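You operate a simulated robot arm through the tools that you are given. There is no shell and no other tool.

You run a simulated robot arm. Do the job below in one go: nothing can be reset, and whatever is moved stays where it is left.

## Task
Put things in order on the short bench top. At the end: the white felt pad stands on top of the green power bank; the beige snap pot (marked "DRY PACKS") stands where the green screw jar (marked "REFERENCE") stood; the orange cell sleeve stands where the white felt pad stood; the green screw jar stands where the orange cell sleeve stood; whatever was shut is shut again. Leave all else as you found it, and nothing knocked over.

Only the result counts: the job must be done as asked and must still hold three seconds after the hand-in. Knocking over, shifting, dropping, spilling or breaking anything else fails it.

## Robot
A 6-joint arm with a two-finger parallel gripper, fixed in place. Base frame: the origin is at the foot of the arm, x ahead of it, y to its left, z up; the work surface is at about z = 0. Readings come in m, rad, newtons and seconds.
With the tool pointing down near the work surface it reaches from about 0.18 to 0.46 m from the base axis. Its first joint turns from -1.222 to 1.222 rad. Payload 1.9 kg.
The tool frame sits at the grasp point between the pads (the TCP): z along the fingers, y along the line on which they close. The tips reach 0.023 m beyond it. Largest opening 0.094 m; finger width 0.038, thickness 0.01; the body of the gripper, 0.054 by 0.096 m, starts 0.039 m behind the TCP.
Orientation is that of the tool frame in the base frame, as a unit quaternion [x, y, z, w]. With the fingers straight down and closing along the base's y, the tool's x points along the base's -x, its y along +y and its z along -z.

## Interface
- The arm moves only by the tool send_rows. Its argument "steps" is a list of rows, each an object of numbers (a shift or turn left out is 0, a gripper value left out holds the last): "hand": the gripper command, from -1 (shut) to 1 (fully open), values between in proportion; "tx", "ty", "tz": the shift along the base's x, y, z in m; "rx", "ry", "rz": the turn, a rotation vector about the base's x, y, z in rad. In form: [{"hand": .., "tx": .., "ty": .., "tz": .., "rx": .., "ry": .., "rz": ..}, ...]. A call has 1 to 20 rows; each row is the pose to reach, as a shift and turn from the pose commanded when the call began. Each row takes 0.2 s and may step no farther than 0.05 m and 0.15 rad from the row before; otherwise, or with a gripper value out of range, the whole call is refused. Where a pose cannot be reached the arm comes as near as it can. A force on the tool above 40 N (or 10 N above the force at the start of the call, whichever is more), or a blocked arm, ends the call early, and 0.2 s more pass. The fingers move at their own pace (about 0.108 m/s each) and stop on an object; they squeeze with about 39 N. The grip force told is the motor's: it shows also when the fingers shut on nothing. Time passes only in rows, and 0.2 s behind the last, so rows that repeat a pose let the fingers close. It gives the time, the measured TCP pose, the force on the tool (base axes), the opening and the grip force at its end, in the units of the frame above (readings bear some noise), with the torque about the TCP (base axes, N m) and any sound that the robot's microphone picked up.
- Cameras (640 x 400 px; columns grow to the right, rows downward): "scene" is fixed at [0.0573, 0.3203, 0.4206]; the picture's right is [-0.62, -0.78, 0.00], its down [-0.45, 0.36, -0.82] and it looks along [0.64, -0.51, -0.58] (base axes); focal length 214 px, centre (320, 200). "wrist" rides on the gripper at [0.086, 0.016, -0.075] in the tool frame; the picture's right is [-0.18, 0.98, 0.00], its down [-0.58, -0.11, -0.81] and it looks along [-0.79, -0.15, 0.59] (tool axes); focal length 243 px, centre (320, 200). There is no depth. A picture from a camera that has moved, and an enlarged one, comes with that camera's place and axes in the base frame and with its lens. The place of the scene camera against the robot may be out by one fixed shift of up to 0.018 m in any direction.
- grab_frame(camera): a new picture of that camera. The clock stands still meanwhile.
- inspect(camera, box): a new picture of the part [left, top, right, bottom] of that camera's present view, enlarged. The clock stands still meanwhile.
- job_done(): hands the job in; it is judged then, once.

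Nothing tells you positions but the pictures and the camera data. Unless the task says otherwise, let go and move clear before handing in.

The tools are called after "Emit:" by a JSON object that holds its "op" and its "data". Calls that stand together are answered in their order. send_rows: Moves the arm, as the interface text tells. Its arguments: {"type":"object","properties":{"steps":{"type":"array","items":{"type":"object","properties":{"hand":{"type":"number"},"tx":{"type":"number"},"ty":{"type":"number"},"tz":{"type":"number"},"rx":{"type":"number"},"ry":{"type":"number"},"rz":{"type":"number"}}}}},"required":["steps"]} The other tools are called the same way: grab_frame (camera) takes a picture; inspect (camera, box) takes an enlarged picture of a part of a camera's view; job_done () hands the job in.

At the start:

```text
clock: 0.0
position: [0.3081, 0.0794, 0.3109]
ee_rot: [0.001, 1.0, 0.001, 0.0]
ft_force: [0.1, 0.2, 0.2]
ft_torque: [-0.01, -0.02, 0.01]
opening: 0.0939
gripper_force: 0.1
```

scene: 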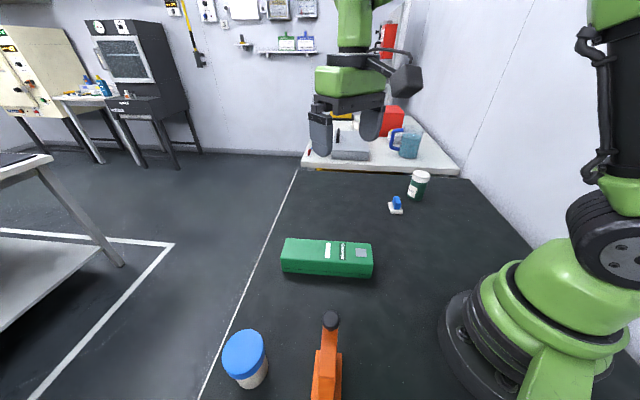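
wrist: 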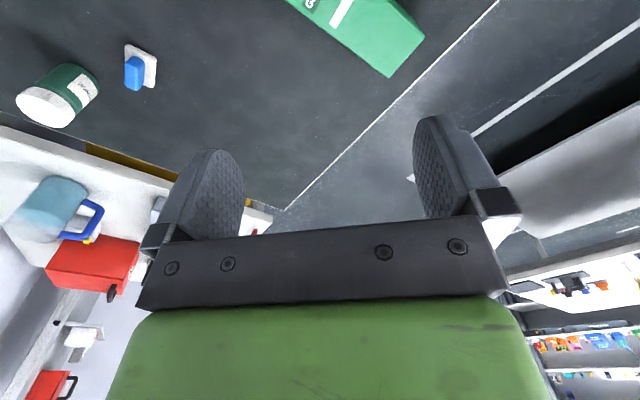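

I see a green box (power bank), a green jar with a white lid, a white pad with a blue knob, an orange thing in front and a blue-lidded pot. I'll take enlarged views to identify everything and find positions.

Emit:
{"op": "inspect", "data": {"camera": "scene", "box": [180, 280, 380, 400]}}

Emit:
{"op": "inspect", "data": {"camera": "scene", "box": [260, 220, 400, 300]}}

Emit:
{"op": "inspect", "data": {"camera": "scene", "box": [370, 160, 450, 225]}}

Emit:
{"op": "inspect", "data": {"camera": "wrist", "box": [0, 0, 240, 150]}}

```text
3.20 times, centred on (280, 340) of scene
camera zoom: at [0.0573, 0.3203, 0.4206], right [-0.62, -0.78, 0.0], down [-0.45, 0.36, -0.82], along [0.64, -0.51, -0.58], focal length 686 px, centre (448, -248)
```

zoom: 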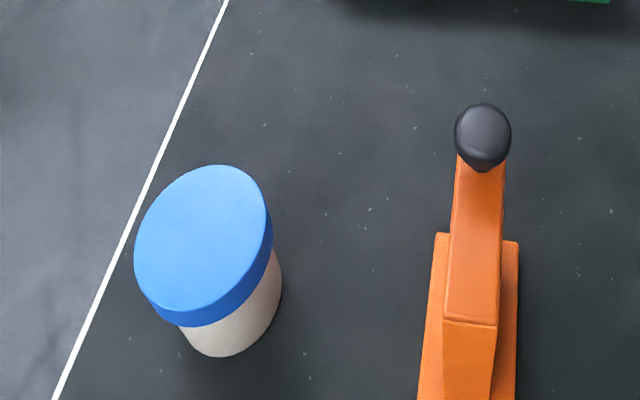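

```text
4.57 times, centred on (330, 260) of scene
camera zoom: at [0.0573, 0.3203, 0.4206], right [-0.62, -0.78, 0.0], down [-0.45, 0.36, -0.82], along [0.64, -0.51, -0.58], focal length 980 px, centre (274, -74)
```

zoom: 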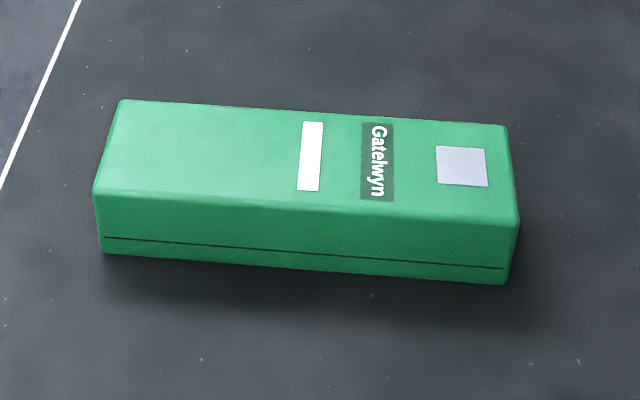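

```text
6.15 times, centred on (410, 192) of scene
camera zoom: at [0.0573, 0.3203, 0.4206], right [-0.62, -0.78, 0.0], down [-0.45, 0.36, -0.82], along [0.64, -0.51, -0.58], focal length 1320 px, centre (-234, 246)
```

zoom: 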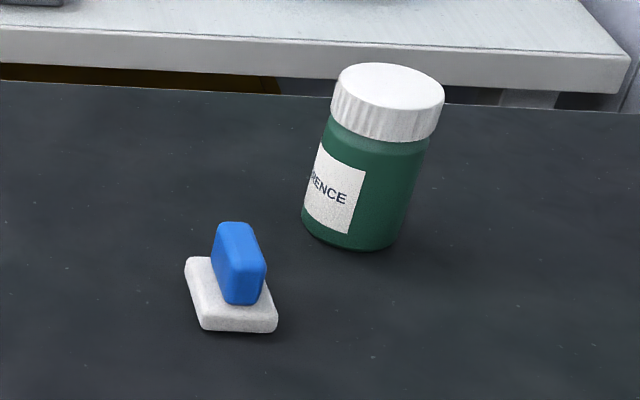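

```text
2.67 times, centred on (120, 75) of wrist
camera zoom: at [0.2217, 0.0964, 0.3872], right [0.18, 0.98, 0.0], down [0.58, -0.11, 0.81], along [0.79, -0.15, -0.59], focal length 647 px, centre (853, 533)
```

zoom: 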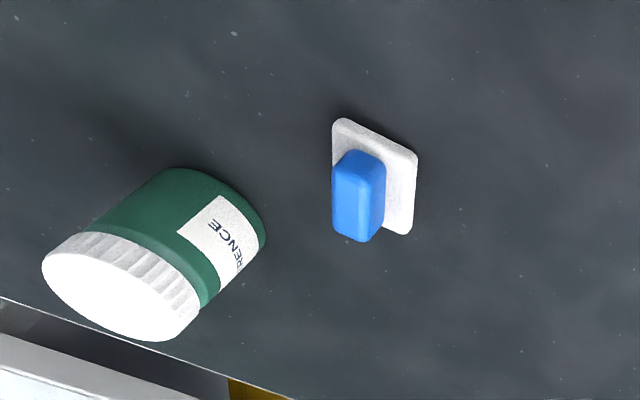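

The pad is near (0.34, -0.20), the jar near (0.345, -0.32), the power bank near (0.31, 0.09), the pot near (0.22, 0.33) and the sleeve near (0.15, 0.23). I'll swing the wrist camera toward the pad and jar for better measurements.

Emit:
{"op": "send_rows", "data": {"steps": [{"hand": 1, "tx": -0.016, "ty": -0.033, "rz": -0.1}, {"hand": 1, "tx": -0.032, "ty": -0.066, "rz": -0.2}, {"hand": 1, "tx": -0.048, "ty": -0.1, "rz": -0.3}, {"hand": 1, "tx": -0.064, "ty": -0.133, "rz": -0.4}, {"hand": 1, "tx": -0.08, "ty": -0.166, "rz": -0.5}, {"hand": 1, "tx": -0.096, "ty": -0.2, "rz": -0.6}, {"hand": 1, "tx": -0.096, "ty": -0.2, "rz": -0.6}]}}

Emit:
{"op": "grab_frame", "data": {"camera": "wrist"}}

Emit:
{"op": "grab_frame", "data": {"camera": "scene"}}

```text
clock: 1.6
position: [0.2117, -0.1215, 0.312]
ee_rot: [0.297, 0.955, 0.0, 0.0]
ft_force: [-0.4, 0.0, 1.4]
ft_torque: [0.02, -0.01, -0.02]
opening: 0.0941
gripper_force: 0.1
```

```text
taken
camera wrist: at [0.1499, -0.0582, 0.3863], right [0.71, 0.71, 0.0], down [0.42, -0.42, 0.81], along [0.57, -0.57, -0.59], focal length 243 px, centre (320, 200)
```

wrist: 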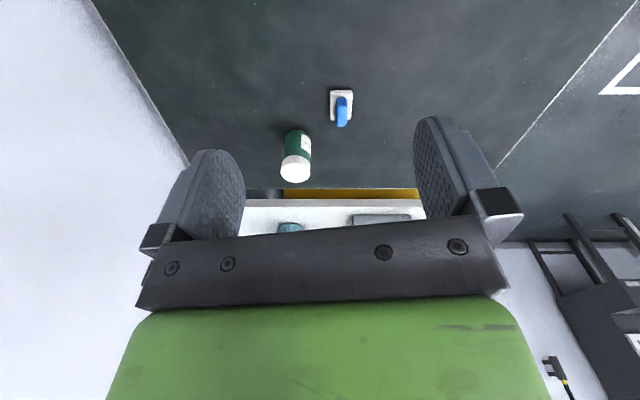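

```text
taken
```

scene: 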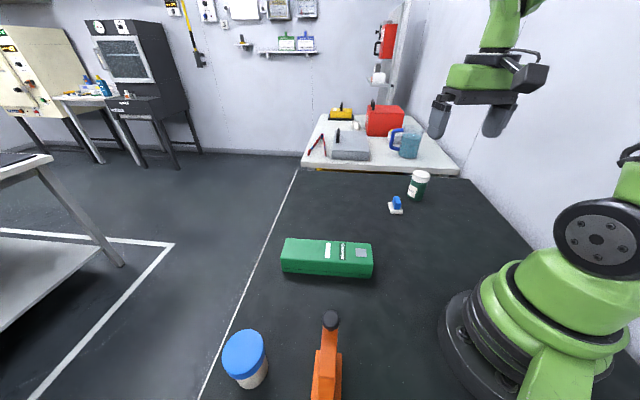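

The pad and jar are both in the wrist view, with a wall on the right side of the bench. I'll enlarge that part.

Emit:
{"op": "inspect", "data": {"camera": "wrist", "box": [250, 70, 410, 200]}}

```text
3.08 times, centred on (330, 135) of wrist
camera zoom: at [0.1499, -0.0582, 0.3863], right [0.71, 0.71, 0.0], down [0.42, -0.42, 0.81], along [0.57, -0.57, -0.59], focal length 746 px, centre (289, 400)
```

zoom: 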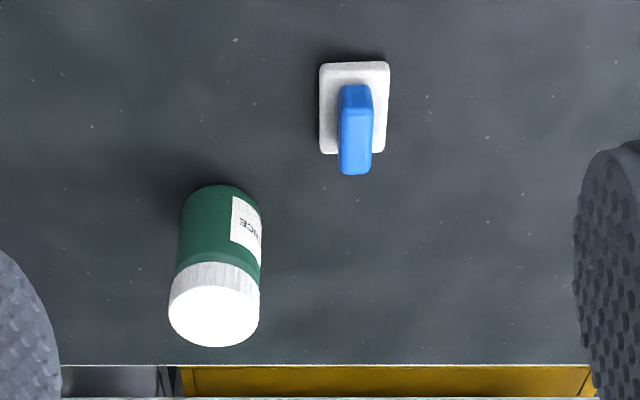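

I'll enlarge the pad and jar further to read their heights and handle shape.

Emit:
{"op": "inspect", "data": {"camera": "wrist", "box": [320, 80, 368, 110]}}

Emit:
{"op": "inspect", "data": {"camera": "wrist", "box": [320, 80, 368, 135]}}

Emit:
{"op": "inspect", "data": {"camera": "wrist", "box": [270, 120, 350, 190]}}

Emit:
{"op": "inspect", "data": {"camera": "scene", "box": [380, 185, 412, 220]}}

```text
13.33 times, centred on (344, 95) of wrist
camera zoom: at [0.1499, -0.0582, 0.3863], right [0.71, 0.71, 0.0], down [0.42, -0.42, 0.81], along [0.57, -0.57, -0.59], focal length 3235 px, centre (0, 1600)
```

zoom: 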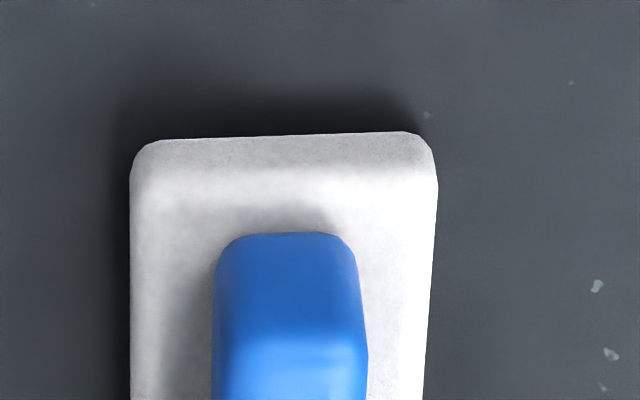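

```text
7.27 times, centred on (344, 108) of wrist
camera zoom: at [0.1499, -0.0582, 0.3863], right [0.71, 0.71, 0.0], down [0.42, -0.42, 0.81], along [0.57, -0.57, -0.59], focal length 1764 px, centre (146, 873)
```

zoom: 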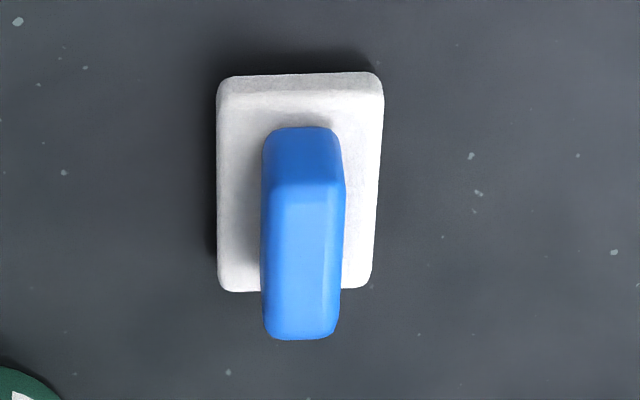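

```text
5.71 times, centred on (310, 155) of wrist
camera zoom: at [0.1499, -0.0582, 0.3863], right [0.71, 0.71, 0.0], down [0.42, -0.42, 0.81], along [0.57, -0.57, -0.59], focal length 1386 px, centre (377, 457)
```

zoom: 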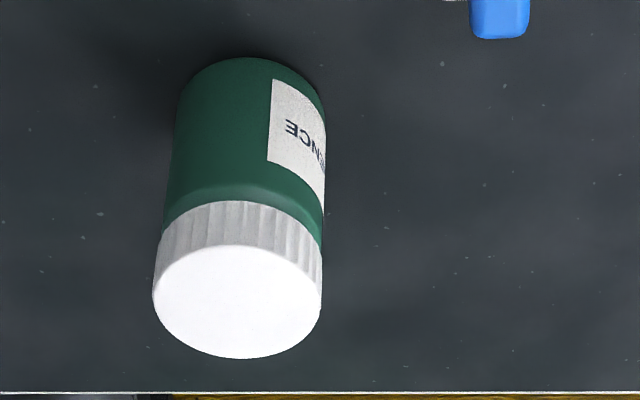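

```text
11.43 times, centred on (396, 202) of scene
camera zoom: at [0.0573, 0.3203, 0.4206], right [-0.62, -0.78, 0.0], down [-0.45, 0.36, -0.82], along [0.64, -0.51, -0.58], focal length 2451 px, centre (-549, 171)
```

zoom: 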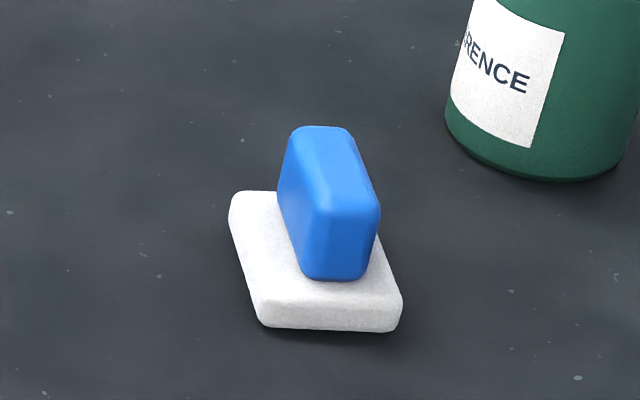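

The pad base is about 52 × 38 × 9 mm at (0.348, -0.205) with a blue handle up to z≈0.032; the jar is at about (0.350, -0.319), 86 mm tall. Next I swing to the left side to view the pot and the sleeve.

Emit:
{"op": "send_rows", "data": {"steps": [{"tx": 0.0147, "ty": 0.0303, "rz": 0.141}, {"tx": 0.0251, "ty": 0.0624, "rz": 0.282}, {"tx": 0.031, "ty": 0.0956, "rz": 0.423}, {"tx": 0.0323, "ty": 0.1293, "rz": 0.564}, {"tx": 0.0289, "ty": 0.1629, "rz": 0.705}, {"tx": 0.0209, "ty": 0.1956, "rz": 0.846}, {"tx": 0.0084, "ty": 0.227, "rz": 0.987}, {"tx": -0.0082, "ty": 0.2563, "rz": 1.128}, {"tx": -0.0287, "ty": 0.2831, "rz": 1.269}, {"tx": -0.0528, "ty": 0.3068, "rz": 1.41}, {"tx": -0.0798, "ty": 0.3269, "rz": 1.55}, {"tx": -0.0798, "ty": 0.3269, "rz": 1.55}]}}

Emit:
{"op": "grab_frame", "data": {"camera": "wrist"}}

Emit:
{"op": "grab_frame", "data": {"camera": "scene"}}

```text
clock: 4.2
position: [0.1293, 0.2073, 0.3129]
ee_rot: [-0.459, 0.888, 0.001, -0.001]
ft_force: [-0.2, -0.3, 1.0]
ft_torque: [0.02, -0.02, -0.03]
opening: 0.0939
gripper_force: 0.0
```

```text
taken
camera wrist: at [0.0658, 0.1481, 0.3877], right [-0.69, 0.72, 0.0], down [0.43, 0.41, 0.81], along [0.58, 0.56, -0.59], focal length 243 px, centre (320, 200)
```

wrist: 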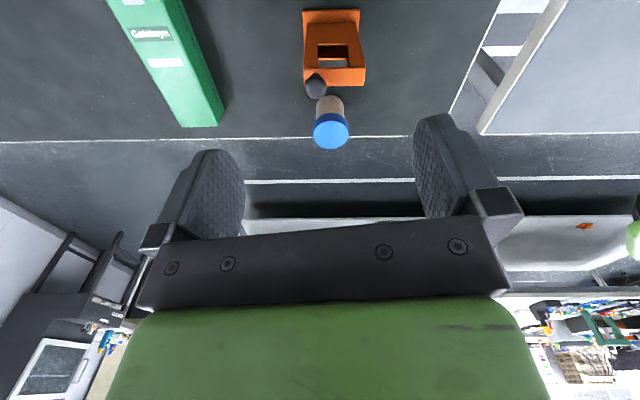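

```text
taken
```

scene: 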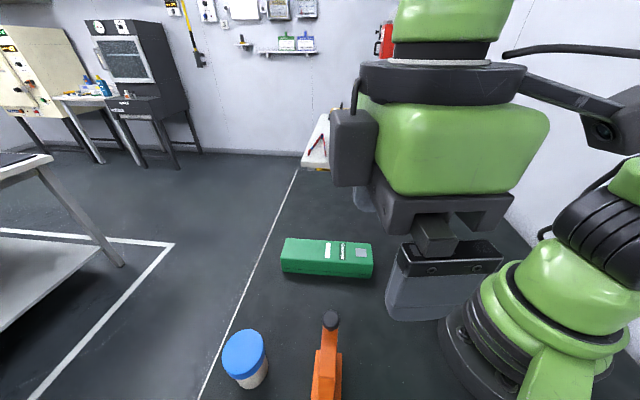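

Emit:
{"op": "inspect", "data": {"camera": "wrist", "box": [270, 0, 400, 81]}}

Emit:
{"op": "inspect", "data": {"camera": "wrist", "box": [270, 60, 400, 160]}}

Emit:
{"op": "inspect", "data": {"camera": "wrist", "box": [100, 0, 240, 140]}}

```text
4.92 times, centred on (335, 40) of wrist
camera zoom: at [0.0658, 0.1481, 0.3877], right [-0.69, 0.72, 0.0], down [0.43, 0.41, 0.81], along [0.58, 0.56, -0.59], focal length 1194 px, centre (246, 985)
```

zoom: 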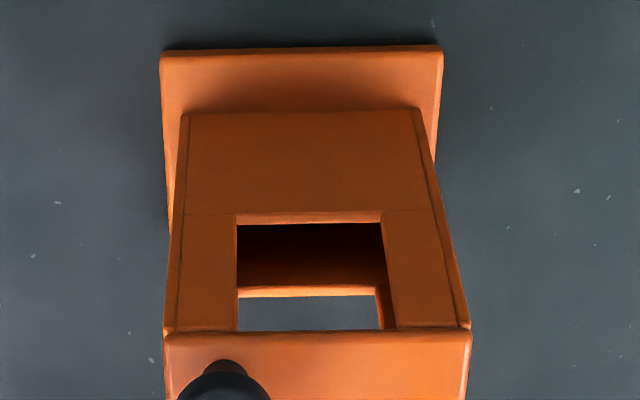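

```text
4.00 times, centred on (335, 110) of wrist
camera zoom: at [0.0658, 0.1481, 0.3877], right [-0.69, 0.72, 0.0], down [0.43, 0.41, 0.81], along [0.58, 0.56, -0.59], focal length 970 px, centre (260, 560)
```

zoom: 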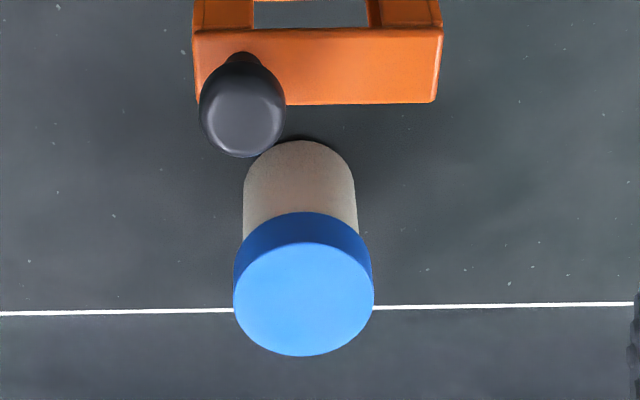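

```text
2.86 times, centred on (170, 70) of wrist
camera zoom: at [0.0658, 0.1481, 0.3877], right [-0.69, 0.72, 0.0], down [0.43, 0.41, 0.81], along [0.58, 0.56, -0.59], focal length 693 px, centre (749, 571)
```

zoom: 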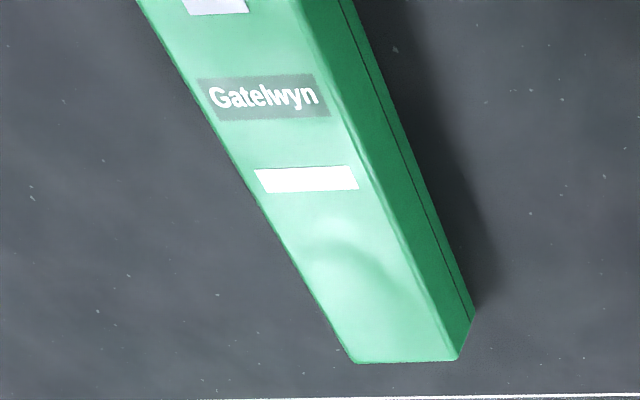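

The sleeve is a tall, thin upright shape with a window and a black knob on top; the pot stands right beyond it near the bench edge. I'll zoom in for exact geometry.

Emit:
{"op": "inspect", "data": {"camera": "wrist", "box": [298, 36, 372, 82]}}

Emit:
{"op": "inspect", "data": {"camera": "wrist", "box": [295, 0, 375, 50]}}

Emit:
{"op": "inspect", "data": {"camera": "scene", "box": [290, 300, 360, 400]}}

Emit:
{"op": "inspect", "data": {"camera": "wrist", "box": [295, 70, 375, 155]}}

```text
8.65 times, centred on (335, 59) of wrist
camera zoom: at [0.0658, 0.1481, 0.3877], right [-0.69, 0.72, 0.0], down [0.43, 0.41, 0.81], along [0.58, 0.56, -0.59], focal length 2098 px, centre (190, 1420)
```

zoom: 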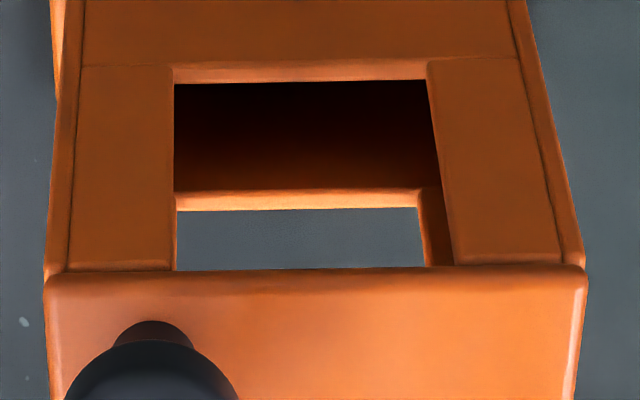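

```text
8.00 times, centred on (335, 25) of wrist
camera zoom: at [0.0658, 0.1481, 0.3877], right [-0.69, 0.72, 0.0], down [0.43, 0.41, 0.81], along [0.58, 0.56, -0.59], focal length 1941 px, centre (200, 1600)
```

zoom: 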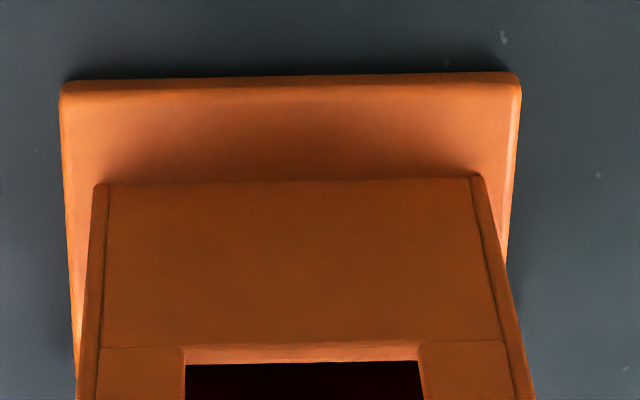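

```text
4.00 times, centred on (325, 350) of scene
camera zoom: at [0.0572, 0.3203, 0.4206], right [-0.62, -0.78, 0.0], down [-0.45, 0.36, -0.82], along [0.64, -0.51, -0.58], focal length 858 px, centre (300, -400)
```

zoom: 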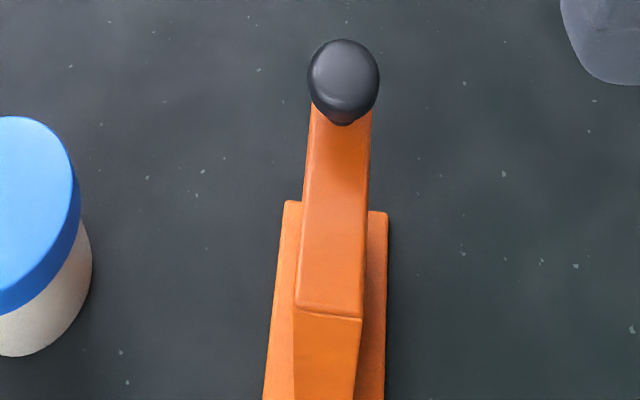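

```text
4.71 times, centred on (335, 112) of wrist
camera zoom: at [0.0658, 0.1481, 0.3877], right [-0.69, 0.72, 0.0], down [0.43, 0.41, 0.81], along [0.58, 0.56, -0.59], focal length 1142 px, centre (249, 612)
```

zoom: 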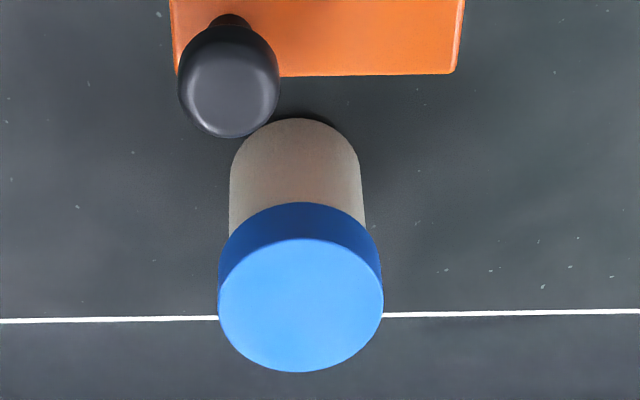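

The sleeve is about 64 × 20 mm and 130 mm tall (knob top ≈0.165) at (0.150, 0.249), the pot at (0.234, 0.334), and the power bank centred at (0.324, 0.106) with its top at z≈0.044. First job is the pad: I move above it at a safe height for a close look.

Emit:
{"op": "send_rows", "data": {"steps": [{"tx": 0.0294, "ty": -0.0078, "rz": -0.1214}, {"tx": 0.0583, "ty": -0.0184, "rz": -0.2429}, {"tx": 0.0868, "ty": -0.0331, "rz": -0.3643}, {"tx": 0.1142, "ty": -0.0519, "rz": -0.4857}, {"tx": 0.1401, "ty": -0.0746, "rz": -0.6071}, {"tx": 0.1638, "ty": -0.1012, "rz": -0.7286}, {"tx": 0.1847, "ty": -0.1315, "rz": -0.85}, {"tx": 0.2025, "ty": -0.1651, "rz": -0.9714}, {"tx": 0.2166, "ty": -0.2018, "rz": -1.0929}, {"tx": 0.2265, "ty": -0.241, "rz": -1.2143}, {"tx": 0.232, "ty": -0.2823, "rz": -1.3357}, {"tx": 0.2324, "ty": -0.3252, "rz": -1.4571}, {"tx": 0.2278, "ty": -0.369, "rz": -1.5786}, {"tx": 0.2178, "ty": -0.4132, "rz": -1.7}, {"tx": 0.2178, "ty": -0.4132, "tz": -0.04, "rz": -1.7}, {"tx": 0.2178, "ty": -0.4132, "tz": -0.08, "rz": -1.7}, {"tx": 0.2178, "ty": -0.4132, "tz": -0.12, "rz": -1.7}, {"tx": 0.2178, "ty": -0.4132, "tz": -0.16, "rz": -1.7}, {"tx": 0.2178, "ty": -0.4132, "tz": -0.18, "rz": -1.7}, {"tx": 0.2178, "ty": -0.4132, "tz": -0.18, "rz": -1.7}]}}

Emit:
{"op": "grab_frame", "data": {"camera": "wrist"}}

Emit:
{"op": "inspect", "data": {"camera": "wrist", "box": [240, 20, 400, 120]}}

Emit:
{"op": "grab_frame", "data": {"camera": "scene"}}

```text
clock: 8.4
position: [0.3502, -0.2086, 0.1299]
ee_rot: [0.367, 0.93, 0.001, -0.001]
ft_force: [0.3, -0.3, -0.7]
ft_torque: [0.0, -0.01, 0.01]
opening: 0.094
gripper_force: 0.0
```

```text
taken
camera wrist: at [0.2983, -0.1361, 0.2047], right [0.8, 0.59, 0.0], down [0.35, -0.48, 0.81], along [0.48, -0.65, -0.59], focal length 243 px, centre (320, 200)
```

wrist: 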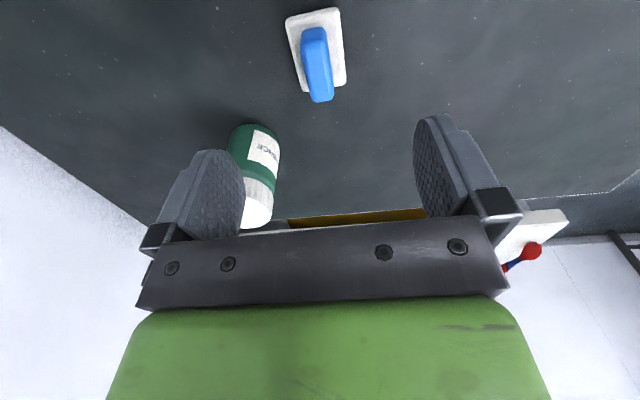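

```text
4.00 times, centred on (320, 70) of wrist
camera zoom: at [0.2983, -0.1361, 0.2047], right [0.8, 0.59, 0.0], down [0.35, -0.48, 0.81], along [0.48, -0.65, -0.59], focal length 970 px, centre (320, 720)
```

zoom: 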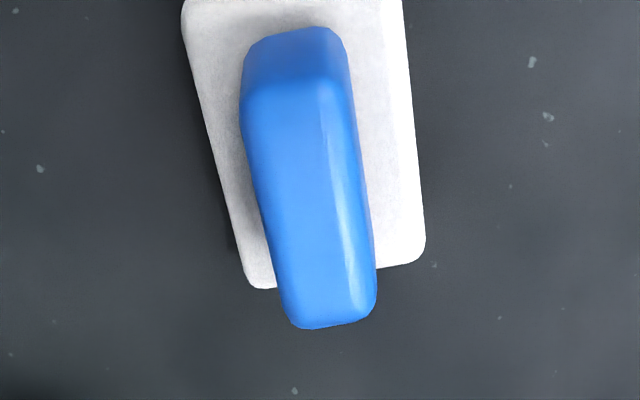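

```text
taken
```

scene: 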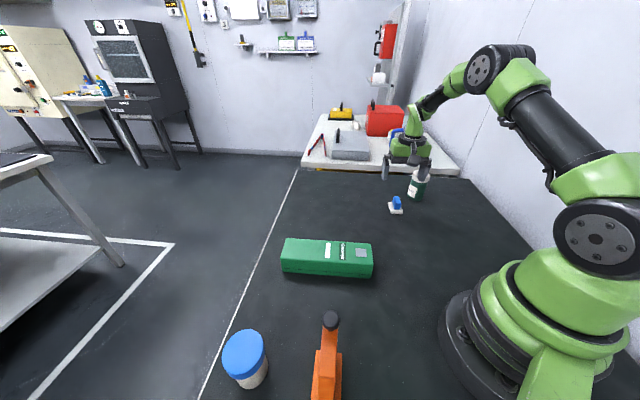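

The pad's handle is centred at about (0.348, -0.205), long axis at -45°, so the gripper closes across its 17 mm width. I go down to grip the handle just above the felt base.

Emit:
{"op": "send_rows", "data": {"steps": [{"hand": 0.2, "tx": -0.002, "ty": 0.002, "tz": -0.02, "rz": -0.035}, {"hand": 0.2, "tx": -0.002, "ty": 0.002, "tz": -0.05, "rz": -0.035}, {"hand": 0.2, "tx": -0.002, "ty": 0.002, "tz": -0.075, "rz": -0.035}, {"hand": 0.2, "tx": -0.002, "ty": 0.002, "tz": -0.092, "rz": -0.035}, {"hand": 0.2, "tx": -0.002, "ty": 0.002, "tz": -0.092, "rz": -0.035}]}}

Emit:
{"op": "grab_frame", "data": {"camera": "wrist"}}

```text
clock: 9.6
position: [0.3465, -0.2055, 0.0397]
ee_rot: [0.381, 0.924, 0.001, 0.001]
ft_force: [0.5, -0.4, 0.5]
ft_torque: [0.01, 0.02, 0.0]
opening: 0.0562
gripper_force: 0.1
```

```text
taken
camera wrist: at [0.2964, -0.1327, 0.1144], right [0.82, 0.57, 0.0], down [0.33, -0.49, 0.81], along [0.46, -0.66, -0.59], focal length 243 px, centre (320, 200)
```

wrist: 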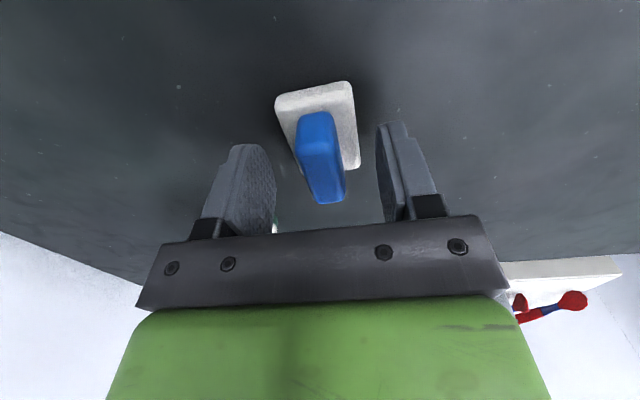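

The handle sits between the fingers. I lower another 3 mm and close gently by repeating rows, then lift slightly.

Emit:
{"op": "send_rows", "data": {"steps": [{"hand": 0.2, "tz": -0.003}, {"hand": -1, "tz": -0.003}, {"hand": -1, "tz": -0.003}, {"hand": -1, "tz": -0.003}, {"hand": -1, "tz": -0.003}]}}

Emit:
{"op": "grab_frame", "data": {"camera": "wrist"}}

```text
clock: 10.8
position: [0.3467, -0.206, 0.037]
ee_rot: [0.382, 0.924, 0.001, 0.001]
ft_force: [1.0, 0.1, 0.5]
ft_torque: [-0.03, 0.0, 0.03]
opening: 0.0171
gripper_force: 38.7
```

```text
taken
camera wrist: at [0.2962, -0.1323, 0.1122], right [0.82, 0.57, 0.0], down [0.33, -0.49, 0.81], along [0.46, -0.66, -0.59], focal length 243 px, centre (320, 200)
```

wrist: 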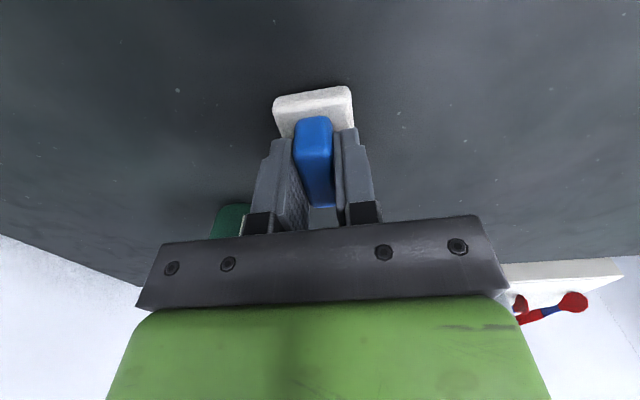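

The handle is gripped (opening 17 mm, matching). I lift and carry the pad over the power bank, turning it so its long side lies along the bank.

Emit:
{"op": "send_rows", "data": {"steps": [{"hand": -1, "tz": 0.03}, {"hand": -1, "tz": 0.075}, {"hand": -1, "tz": 0.12}, {"tx": 0.009, "ty": 0.0273, "tz": 0.12, "rz": 0.1325}, {"tx": 0.016, "ty": 0.055, "tz": 0.12, "rz": 0.265}, {"tx": 0.0209, "ty": 0.0827, "tz": 0.12, "rz": 0.3975}, {"tx": 0.0236, "ty": 0.1104, "tz": 0.12, "rz": 0.53}, {"tx": 0.0244, "ty": 0.1379, "tz": 0.12, "rz": 0.6625}, {"tx": 0.0231, "ty": 0.1649, "tz": 0.12, "rz": 0.795}, {"tx": 0.0198, "ty": 0.1915, "tz": 0.12, "rz": 0.9275}, {"tx": 0.0147, "ty": 0.2174, "tz": 0.12, "rz": 1.06}, {"tx": 0.0078, "ty": 0.2424, "tz": 0.12, "rz": 1.1925}, {"tx": -0.0008, "ty": 0.2666, "tz": 0.12, "rz": 1.325}, {"tx": -0.011, "ty": 0.2898, "tz": 0.12, "rz": 1.4575}, {"tx": -0.0227, "ty": 0.3118, "tz": 0.12, "rz": 1.59}, {"tx": -0.0227, "ty": 0.3118, "tz": 0.12, "rz": 1.59}]}}

Emit:
{"op": "grab_frame", "data": {"camera": "wrist"}}

Emit:
{"op": "grab_frame", "data": {"camera": "scene"}}

```text
clock: 14.2
position: [0.3236, 0.1045, 0.1572]
ee_rot: [-0.394, 0.919, 0.001, 0.0]
ft_force: [0.3, 1.5, 0.1]
ft_torque: [0.0, -0.01, 0.0]
opening: 0.0169
gripper_force: 39.1
```

```text
taken
camera wrist: at [0.2526, 0.0562, 0.2324], right [-0.58, 0.81, 0.0], down [0.48, 0.34, 0.81], along [0.65, 0.47, -0.59], focal length 243 px, centre (320, 200)
```

wrist: 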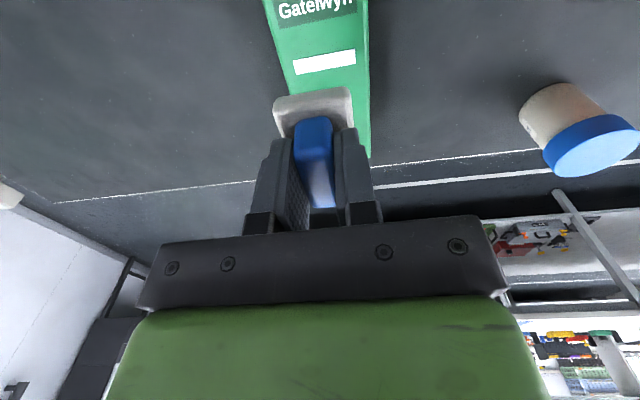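

```text
taken
```

scene: 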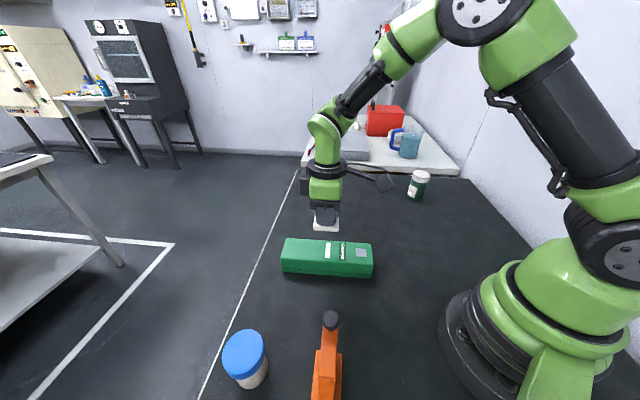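

I check the bank's edges under the held pad in an enlarged view before lowering.

Emit:
{"op": "inspect", "data": {"camera": "wrist", "box": [240, 0, 400, 160]}}

```text
2.50 times, centred on (320, 80) of wrist
camera zoom: at [0.2526, 0.0562, 0.2324], right [-0.58, 0.81, 0.0], down [0.48, 0.34, 0.81], along [0.65, 0.47, -0.59], focal length 606 px, centre (320, 500)
```

zoom: 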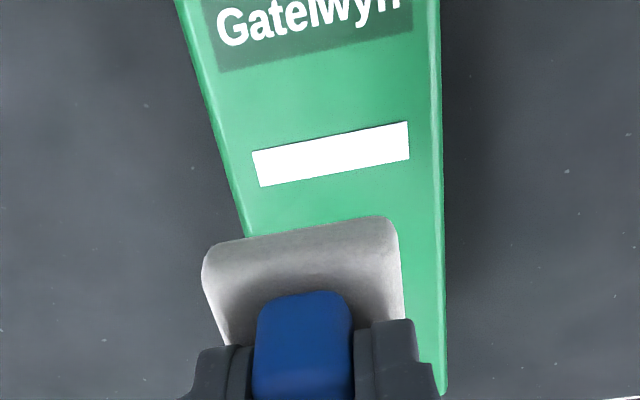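

The pad is nearly centred over the bank; I shift 3 mm toward the centreline and lower until just above the bank top (≈0.044).

Emit:
{"op": "send_rows", "data": {"steps": [{"tx": -0.002, "ty": 0.002, "tz": -0.025}, {"tx": -0.002, "ty": 0.002, "tz": -0.05}, {"tx": -0.002, "ty": 0.002, "tz": -0.065}, {"tx": -0.002, "ty": 0.002, "tz": -0.072}, {"tx": -0.002, "ty": 0.002, "tz": -0.072}]}}

Emit:
{"op": "grab_frame", "data": {"camera": "wrist"}}

Emit:
{"op": "inspect", "data": {"camera": "scene", "box": [270, 190, 390, 290]}}

```text
clock: 15.3
position: [0.3252, 0.1079, 0.0863]
ee_rot: [-0.391, 0.92, 0.0, 0.0]
ft_force: [-4.1, -1.3, 11.3]
ft_torque: [-0.06, 0.09, 0.01]
opening: 0.0169
gripper_force: 39.2
stopped in row 5: the force on the tool passed its limit at 43 N (the readings are from after the stop); the commanded pose is now the measured one
```

```text
taken
camera wrist: at [0.2538, 0.0584, 0.1619], right [-0.58, 0.81, 0.0], down [0.48, 0.34, 0.81], along [0.66, 0.47, -0.59], focal length 243 px, centre (320, 200)
```

wrist: 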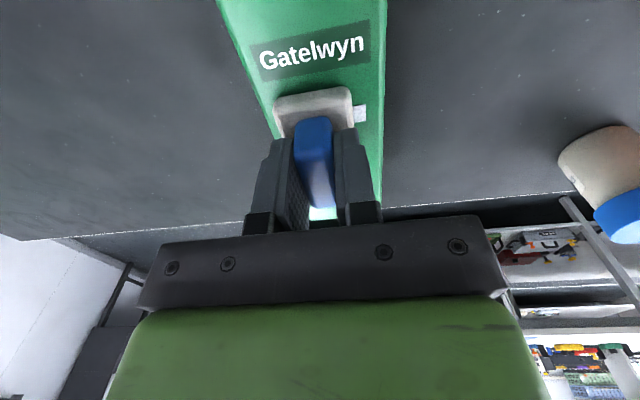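

```text
4.00 times, centred on (330, 240) of scene
camera zoom: at [0.0572, 0.3203, 0.4206], right [-0.62, -0.78, 0.0], down [-0.45, 0.36, -0.82], along [0.64, -0.51, -0.58], focal length 858 px, centre (280, 40)
```

zoom: 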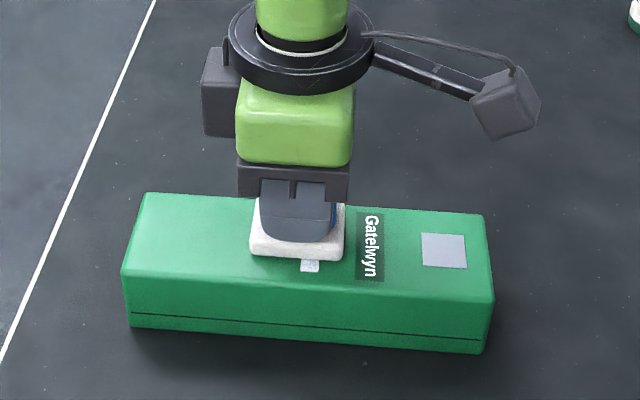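

The pad touched down on the bank (contact at TCP z≈0.086) and the bank has not moved. I release by opening and rise straight up.

Emit:
{"op": "send_rows", "data": {"steps": [{"hand": -0.7}, {"hand": -0.2}, {"hand": 0.1}, {"hand": 0.1}]}}

Emit:
{"op": "grab_frame", "data": {"camera": "wrist"}}

```text
clock: 16.3
position: [0.3249, 0.1081, 0.086]
ee_rot: [-0.391, 0.921, 0.001, 0.001]
ft_force: [0.6, -0.3, 0.4]
ft_torque: [-0.01, 0.02, 0.0]
opening: 0.0514
gripper_force: 0.1
```

```text
taken
camera wrist: at [0.2537, 0.0584, 0.1615], right [-0.58, 0.81, 0.0], down [0.48, 0.34, 0.81], along [0.66, 0.47, -0.59], focal length 243 px, centre (320, 200)
```

wrist: 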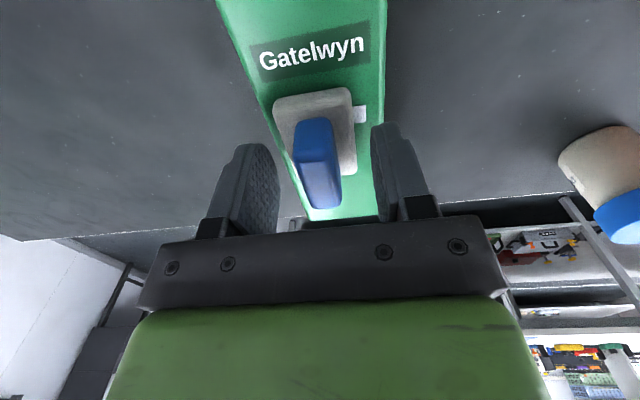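

The pad stands on the bank but sits toward its left edge in this view. I zoom in to check the margin.

Emit:
{"op": "inspect", "data": {"camera": "wrist", "box": [220, 40, 420, 240]}}

Emit:
{"op": "inspect", "data": {"camera": "scene", "box": [270, 190, 390, 290]}}

```text
2.00 times, centred on (320, 140) of wrist
camera zoom: at [0.2537, 0.0584, 0.1615], right [-0.58, 0.81, 0.0], down [0.48, 0.34, 0.81], along [0.66, 0.47, -0.59], focal length 485 px, centre (320, 320)
```

zoom: 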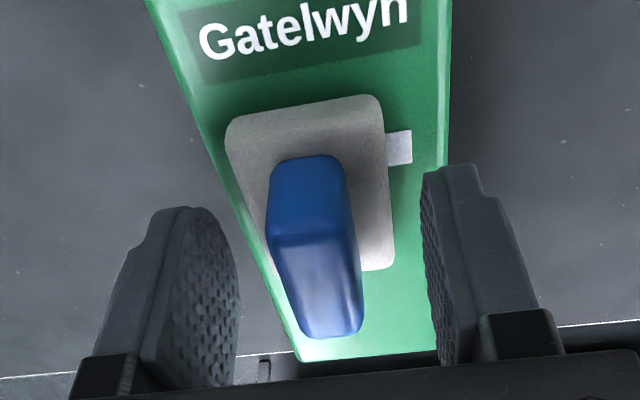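

```text
4.00 times, centred on (330, 240) of scene
camera zoom: at [0.0573, 0.3203, 0.4206], right [-0.62, -0.78, 0.0], down [-0.45, 0.36, -0.82], along [0.64, -0.51, -0.58], focal length 858 px, centre (280, 40)
```

zoom: 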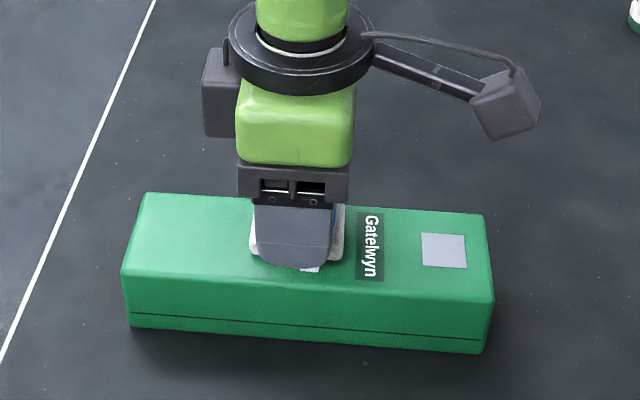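

The pad rests fully on the bank with about 9 mm or more margin all round. Next I rise and go look at the sleeve from a lower angle to get its height and knob exactly before gripping.

Emit:
{"op": "send_rows", "data": {"steps": [{"hand": 0.1, "tz": 0.04}, {"hand": 1, "tz": 0.085}, {"tz": 0.13}, {"tz": 0.165}, {"tx": -0.0271, "ty": 0.0213, "tz": 0.165, "rz": 0.028}, {"tx": -0.0553, "ty": 0.0387, "tz": 0.165, "rz": 0.056}, {"tx": -0.0842, "ty": 0.0522, "tz": 0.165, "rz": 0.084}, {"tx": -0.1132, "ty": 0.0618, "tz": 0.165, "rz": 0.112}, {"tx": -0.1419, "ty": 0.0676, "tz": 0.165, "rz": 0.14}, {"tx": -0.1699, "ty": 0.0697, "tz": 0.165, "rz": 0.168}, {"tx": -0.1967, "ty": 0.0683, "tz": 0.165, "rz": 0.196}, {"tx": -0.222, "ty": 0.0637, "tz": 0.165, "rz": 0.225}, {"tx": -0.222, "ty": 0.0637, "tz": 0.165, "rz": 0.225}]}}

Emit:
{"op": "grab_frame", "data": {"camera": "wrist"}}

Emit:
{"op": "grab_frame", "data": {"camera": "scene"}}

```text
clock: 19.1
position: [0.104, 0.1748, 0.2515]
ee_rot: [-0.492, 0.87, 0.0, 0.001]
ft_force: [0.5, 0.9, -0.1]
ft_torque: [-0.01, 0.01, 0.0]
opening: 0.0942
gripper_force: 0.0
```

```text
taken
camera wrist: at [0.0462, 0.11, 0.326], right [-0.75, 0.66, 0.0], down [0.39, 0.44, 0.81], along [0.54, 0.6, -0.59], focal length 243 px, centre (320, 200)
```

wrist: 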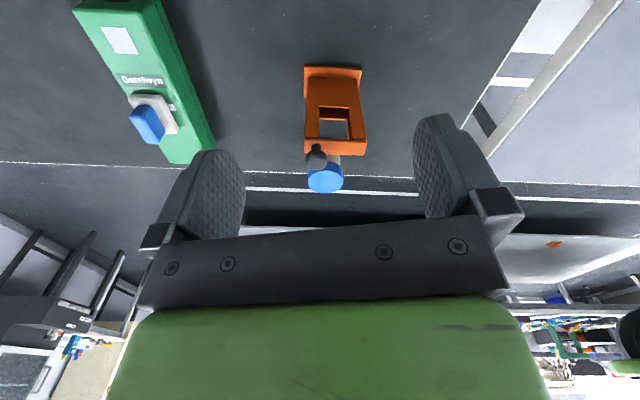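

```text
taken
```

scene: 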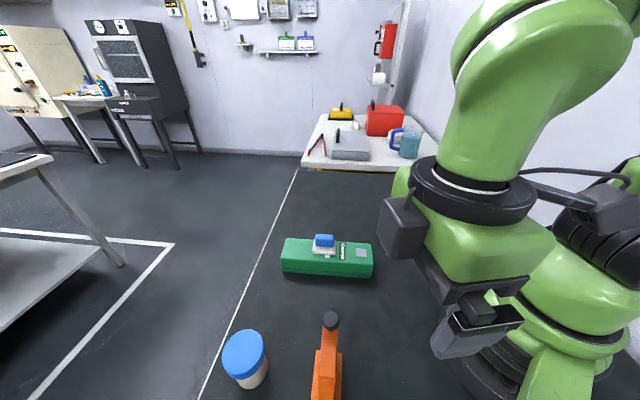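

The reach here works. I enlarge the view of the sleeve for measuring.

Emit:
{"op": "inspect", "data": {"camera": "wrist", "box": [280, 50, 390, 160]}}

Emit:
{"op": "inspect", "data": {"camera": "wrist", "box": [290, 120, 380, 200]}}

```text
3.64 times, centred on (335, 105) of wrist
camera zoom: at [0.0462, 0.11, 0.326], right [-0.75, 0.66, 0.0], down [0.39, 0.44, 0.81], along [0.54, 0.6, -0.59], focal length 882 px, centre (266, 546)
```

zoom: 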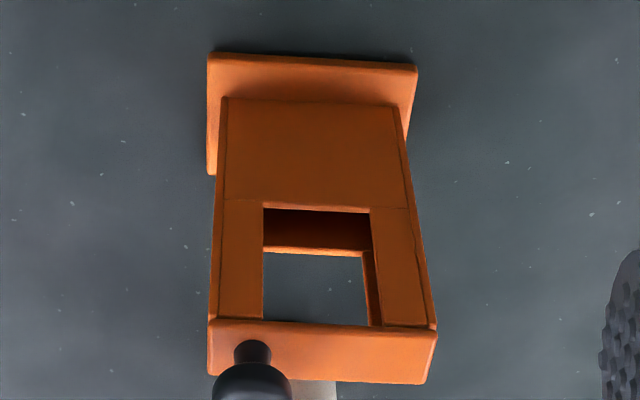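

```text
5.00 times, centred on (335, 160) of wrist
camera zoom: at [0.0462, 0.11, 0.326], right [-0.75, 0.66, 0.0], down [0.39, 0.44, 0.81], along [0.54, 0.6, -0.59], focal length 1213 px, centre (245, 400)
```

zoom: 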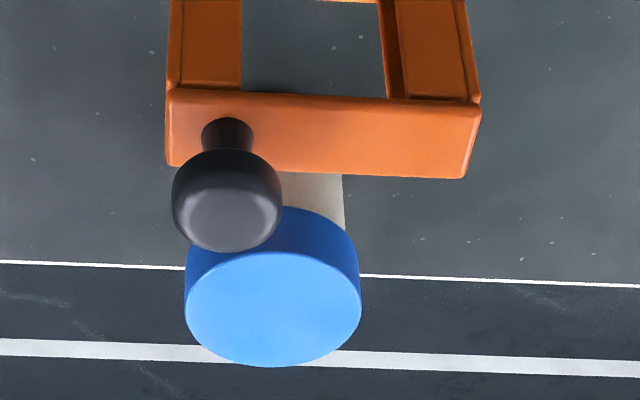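

Sleeve: centre (0.149, 0.249), tower top z≈0.131, knob top ≈0.161, long axis at 135°. I'll grip it across its 64 mm width near the top, keeping the palm above the knob; first I hover over it.

Emit:
{"op": "send_rows", "data": {"steps": [{"hand": 1, "tx": 0.0, "ty": 0.0, "tz": 0.03, "rz": -0.08}, {"tx": 0.0223, "ty": 0.0368, "tz": 0.03, "rz": -0.16}, {"tx": 0.0446, "ty": 0.0737, "tz": 0.03, "rz": -0.236}, {"tx": 0.0446, "ty": 0.0737, "tz": -0.01, "rz": -0.236}, {"tx": 0.0446, "ty": 0.0737, "tz": -0.04, "rz": -0.236}, {"tx": 0.0446, "ty": 0.0737, "tz": -0.04, "rz": -0.236}]}}

Emit:
{"op": "grab_frame", "data": {"camera": "wrist"}}

Emit:
{"op": "inspect", "data": {"camera": "scene", "box": [240, 280, 420, 400]}}

```text
clock: 20.5
position: [0.1478, 0.2436, 0.2094]
ee_rot: [-0.386, 0.923, 0.001, 0.0]
ft_force: [0.4, 0.0, 0.1]
ft_torque: [-0.01, 0.0, 0.02]
opening: 0.0941
gripper_force: 0.1
```

```text
taken
camera wrist: at [0.0764, 0.1952, 0.2838], right [-0.57, 0.82, 0.0], down [0.49, 0.34, 0.81], along [0.66, 0.46, -0.59], focal length 243 px, centre (320, 200)
```

wrist: 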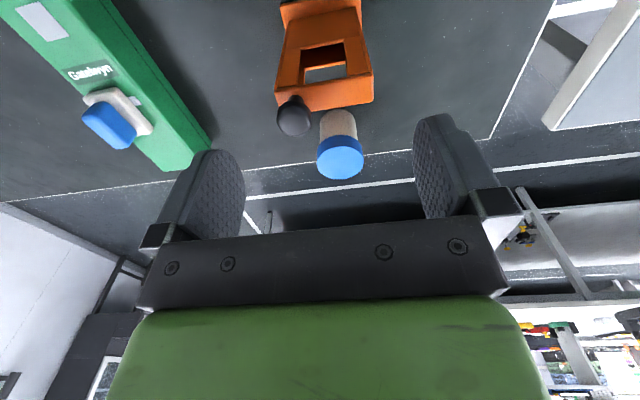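

```text
3.33 times, centred on (330, 340) of scene
camera zoom: at [0.0573, 0.3203, 0.4206], right [-0.62, -0.78, 0.0], down [-0.45, 0.36, -0.82], along [0.64, -0.51, -0.58], focal length 715 px, centre (287, -267)
```

zoom: 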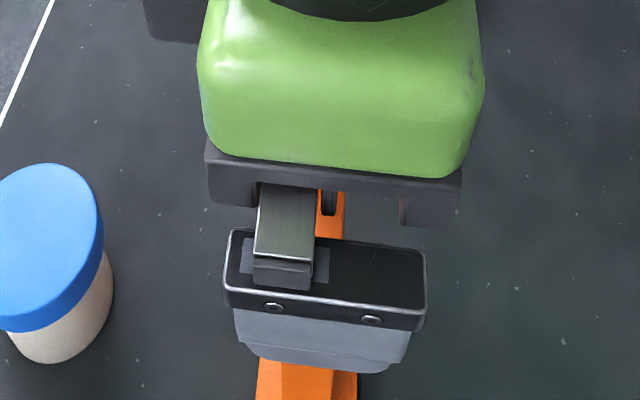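

I enlarge the sleeve view here to centre the grip exactly.

Emit:
{"op": "inspect", "data": {"camera": "wrist", "box": [260, 0, 390, 130]}}

```text
3.08 times, centred on (325, 65) of wrist
camera zoom: at [0.0764, 0.1952, 0.2838], right [-0.57, 0.82, 0.0], down [0.49, 0.34, 0.81], along [0.66, 0.46, -0.59], focal length 746 px, centre (305, 615)
```

zoom: 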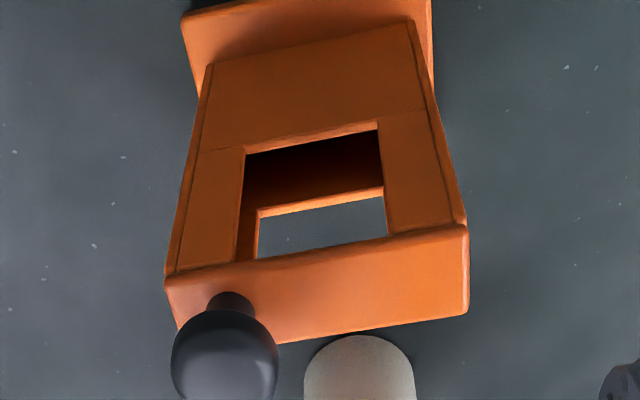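

Tower centre is (0.1484, 0.2487); I shift 3.5 mm in y and descend to bring the fingers around the tower's top, palm above the knob.

Emit:
{"op": "send_rows", "data": {"steps": [{"hand": 1, "ty": 0.0035, "tz": -0.02}, {"ty": 0.0035, "tz": -0.04}, {"ty": 0.0035, "tz": -0.055}, {"ty": 0.0035, "tz": -0.066}, {"ty": 0.0035, "tz": -0.074}, {"ty": 0.0035, "tz": -0.074}]}}

Emit:
{"op": "grab_frame", "data": {"camera": "wrist"}}

Emit:
{"op": "inspect", "data": {"camera": "scene", "box": [240, 280, 420, 400]}}

```text
clock: 21.9
position: [0.1474, 0.2496, 0.1376]
ee_rot: [-0.386, 0.923, 0.0, 0.0]
ft_force: [0.7, -0.3, 1.2]
ft_torque: [0.04, 0.01, 0.0]
opening: 0.094
gripper_force: 0.1
```

```text
taken
camera wrist: at [0.0764, 0.2008, 0.2123], right [-0.57, 0.82, 0.0], down [0.49, 0.34, 0.81], along [0.66, 0.46, -0.59], focal length 243 px, centre (320, 200)
```

wrist: 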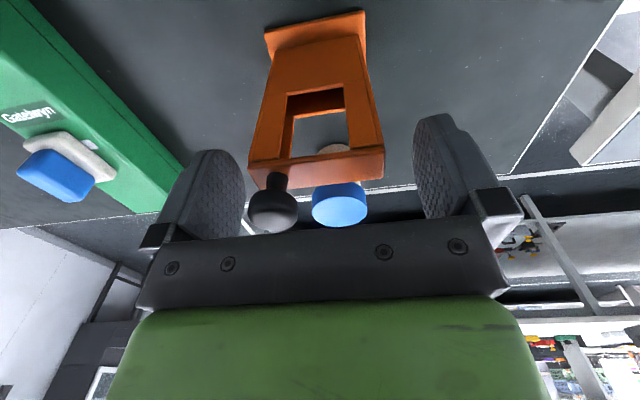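

```text
3.33 times, centred on (330, 340) of scene
camera zoom: at [0.0573, 0.3203, 0.4206], right [-0.62, -0.78, 0.0], down [-0.45, 0.36, -0.82], along [0.64, -0.51, -0.58], focal length 715 px, centre (287, -267)
```

zoom: 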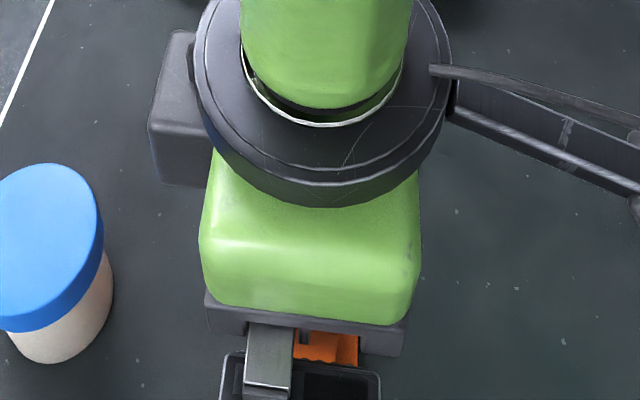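

The tower is centred between the fingers and the knob is below the palm. I lower 5 mm more and close.

Emit:
{"op": "send_rows", "data": {"steps": [{"hand": 1, "ty": -0.001, "tz": -0.005}, {"hand": 0.5, "ty": -0.001, "tz": -0.005}, {"hand": -1, "ty": -0.001, "tz": -0.005}, {"hand": -1, "ty": -0.001, "tz": -0.005}, {"hand": -1, "ty": -0.001, "tz": -0.005}]}}

Emit:
{"op": "grab_frame", "data": {"camera": "wrist"}}

```text
clock: 23.1
position: [0.1485, 0.249, 0.1315]
ee_rot: [-0.387, 0.922, 0.001, 0.0]
ft_force: [-0.5, 1.1, -0.1]
ft_torque: [0.07, -0.03, -0.01]
opening: 0.0641
gripper_force: 38.9
```

```text
taken
camera wrist: at [0.0767, 0.1998, 0.2071], right [-0.57, 0.82, 0.0], down [0.49, 0.34, 0.81], along [0.66, 0.46, -0.59], focal length 243 px, centre (320, 200)
```

wrist: 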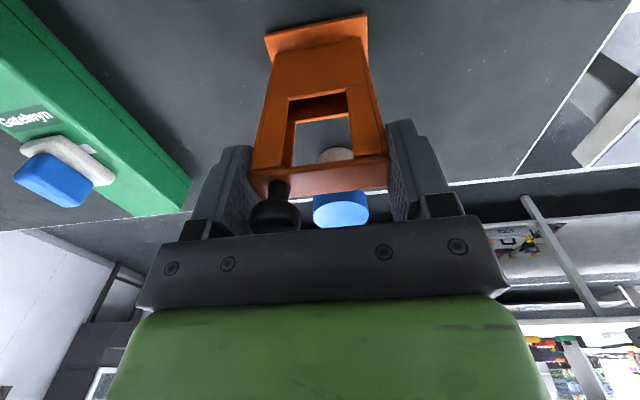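

The sleeve is gripped (64 mm). I lift it slowly and check that it hangs straight.

Emit:
{"op": "send_rows", "data": {"steps": [{"hand": -1, "tz": 0.01}, {"tz": 0.03}, {"tz": 0.06}, {"tz": 0.1}, {"tz": 0.14}, {"tz": 0.15}, {"tz": 0.15}]}}

Emit:
{"op": "grab_frame", "data": {"camera": "wrist"}}

Emit:
{"op": "grab_frame", "data": {"camera": "scene"}}

```text
clock: 24.7
position: [0.1485, 0.2456, 0.283]
ee_rot: [-0.387, 0.922, 0.001, 0.0]
ft_force: [-0.3, -0.9, -1.6]
ft_torque: [-0.04, 0.0, -0.02]
opening: 0.0643
gripper_force: 39.1
```

```text
taken
camera wrist: at [0.0751, 0.1979, 0.3591], right [-0.57, 0.82, 0.0], down [0.48, 0.34, 0.81], along [0.66, 0.46, -0.59], focal length 243 px, centre (320, 200)
```

wrist: 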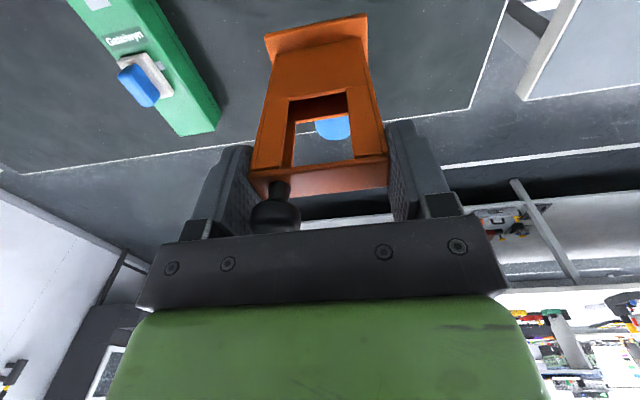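

```text
taken
```

scene: 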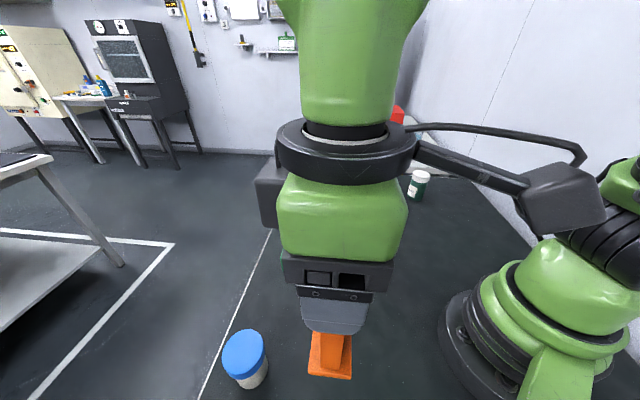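

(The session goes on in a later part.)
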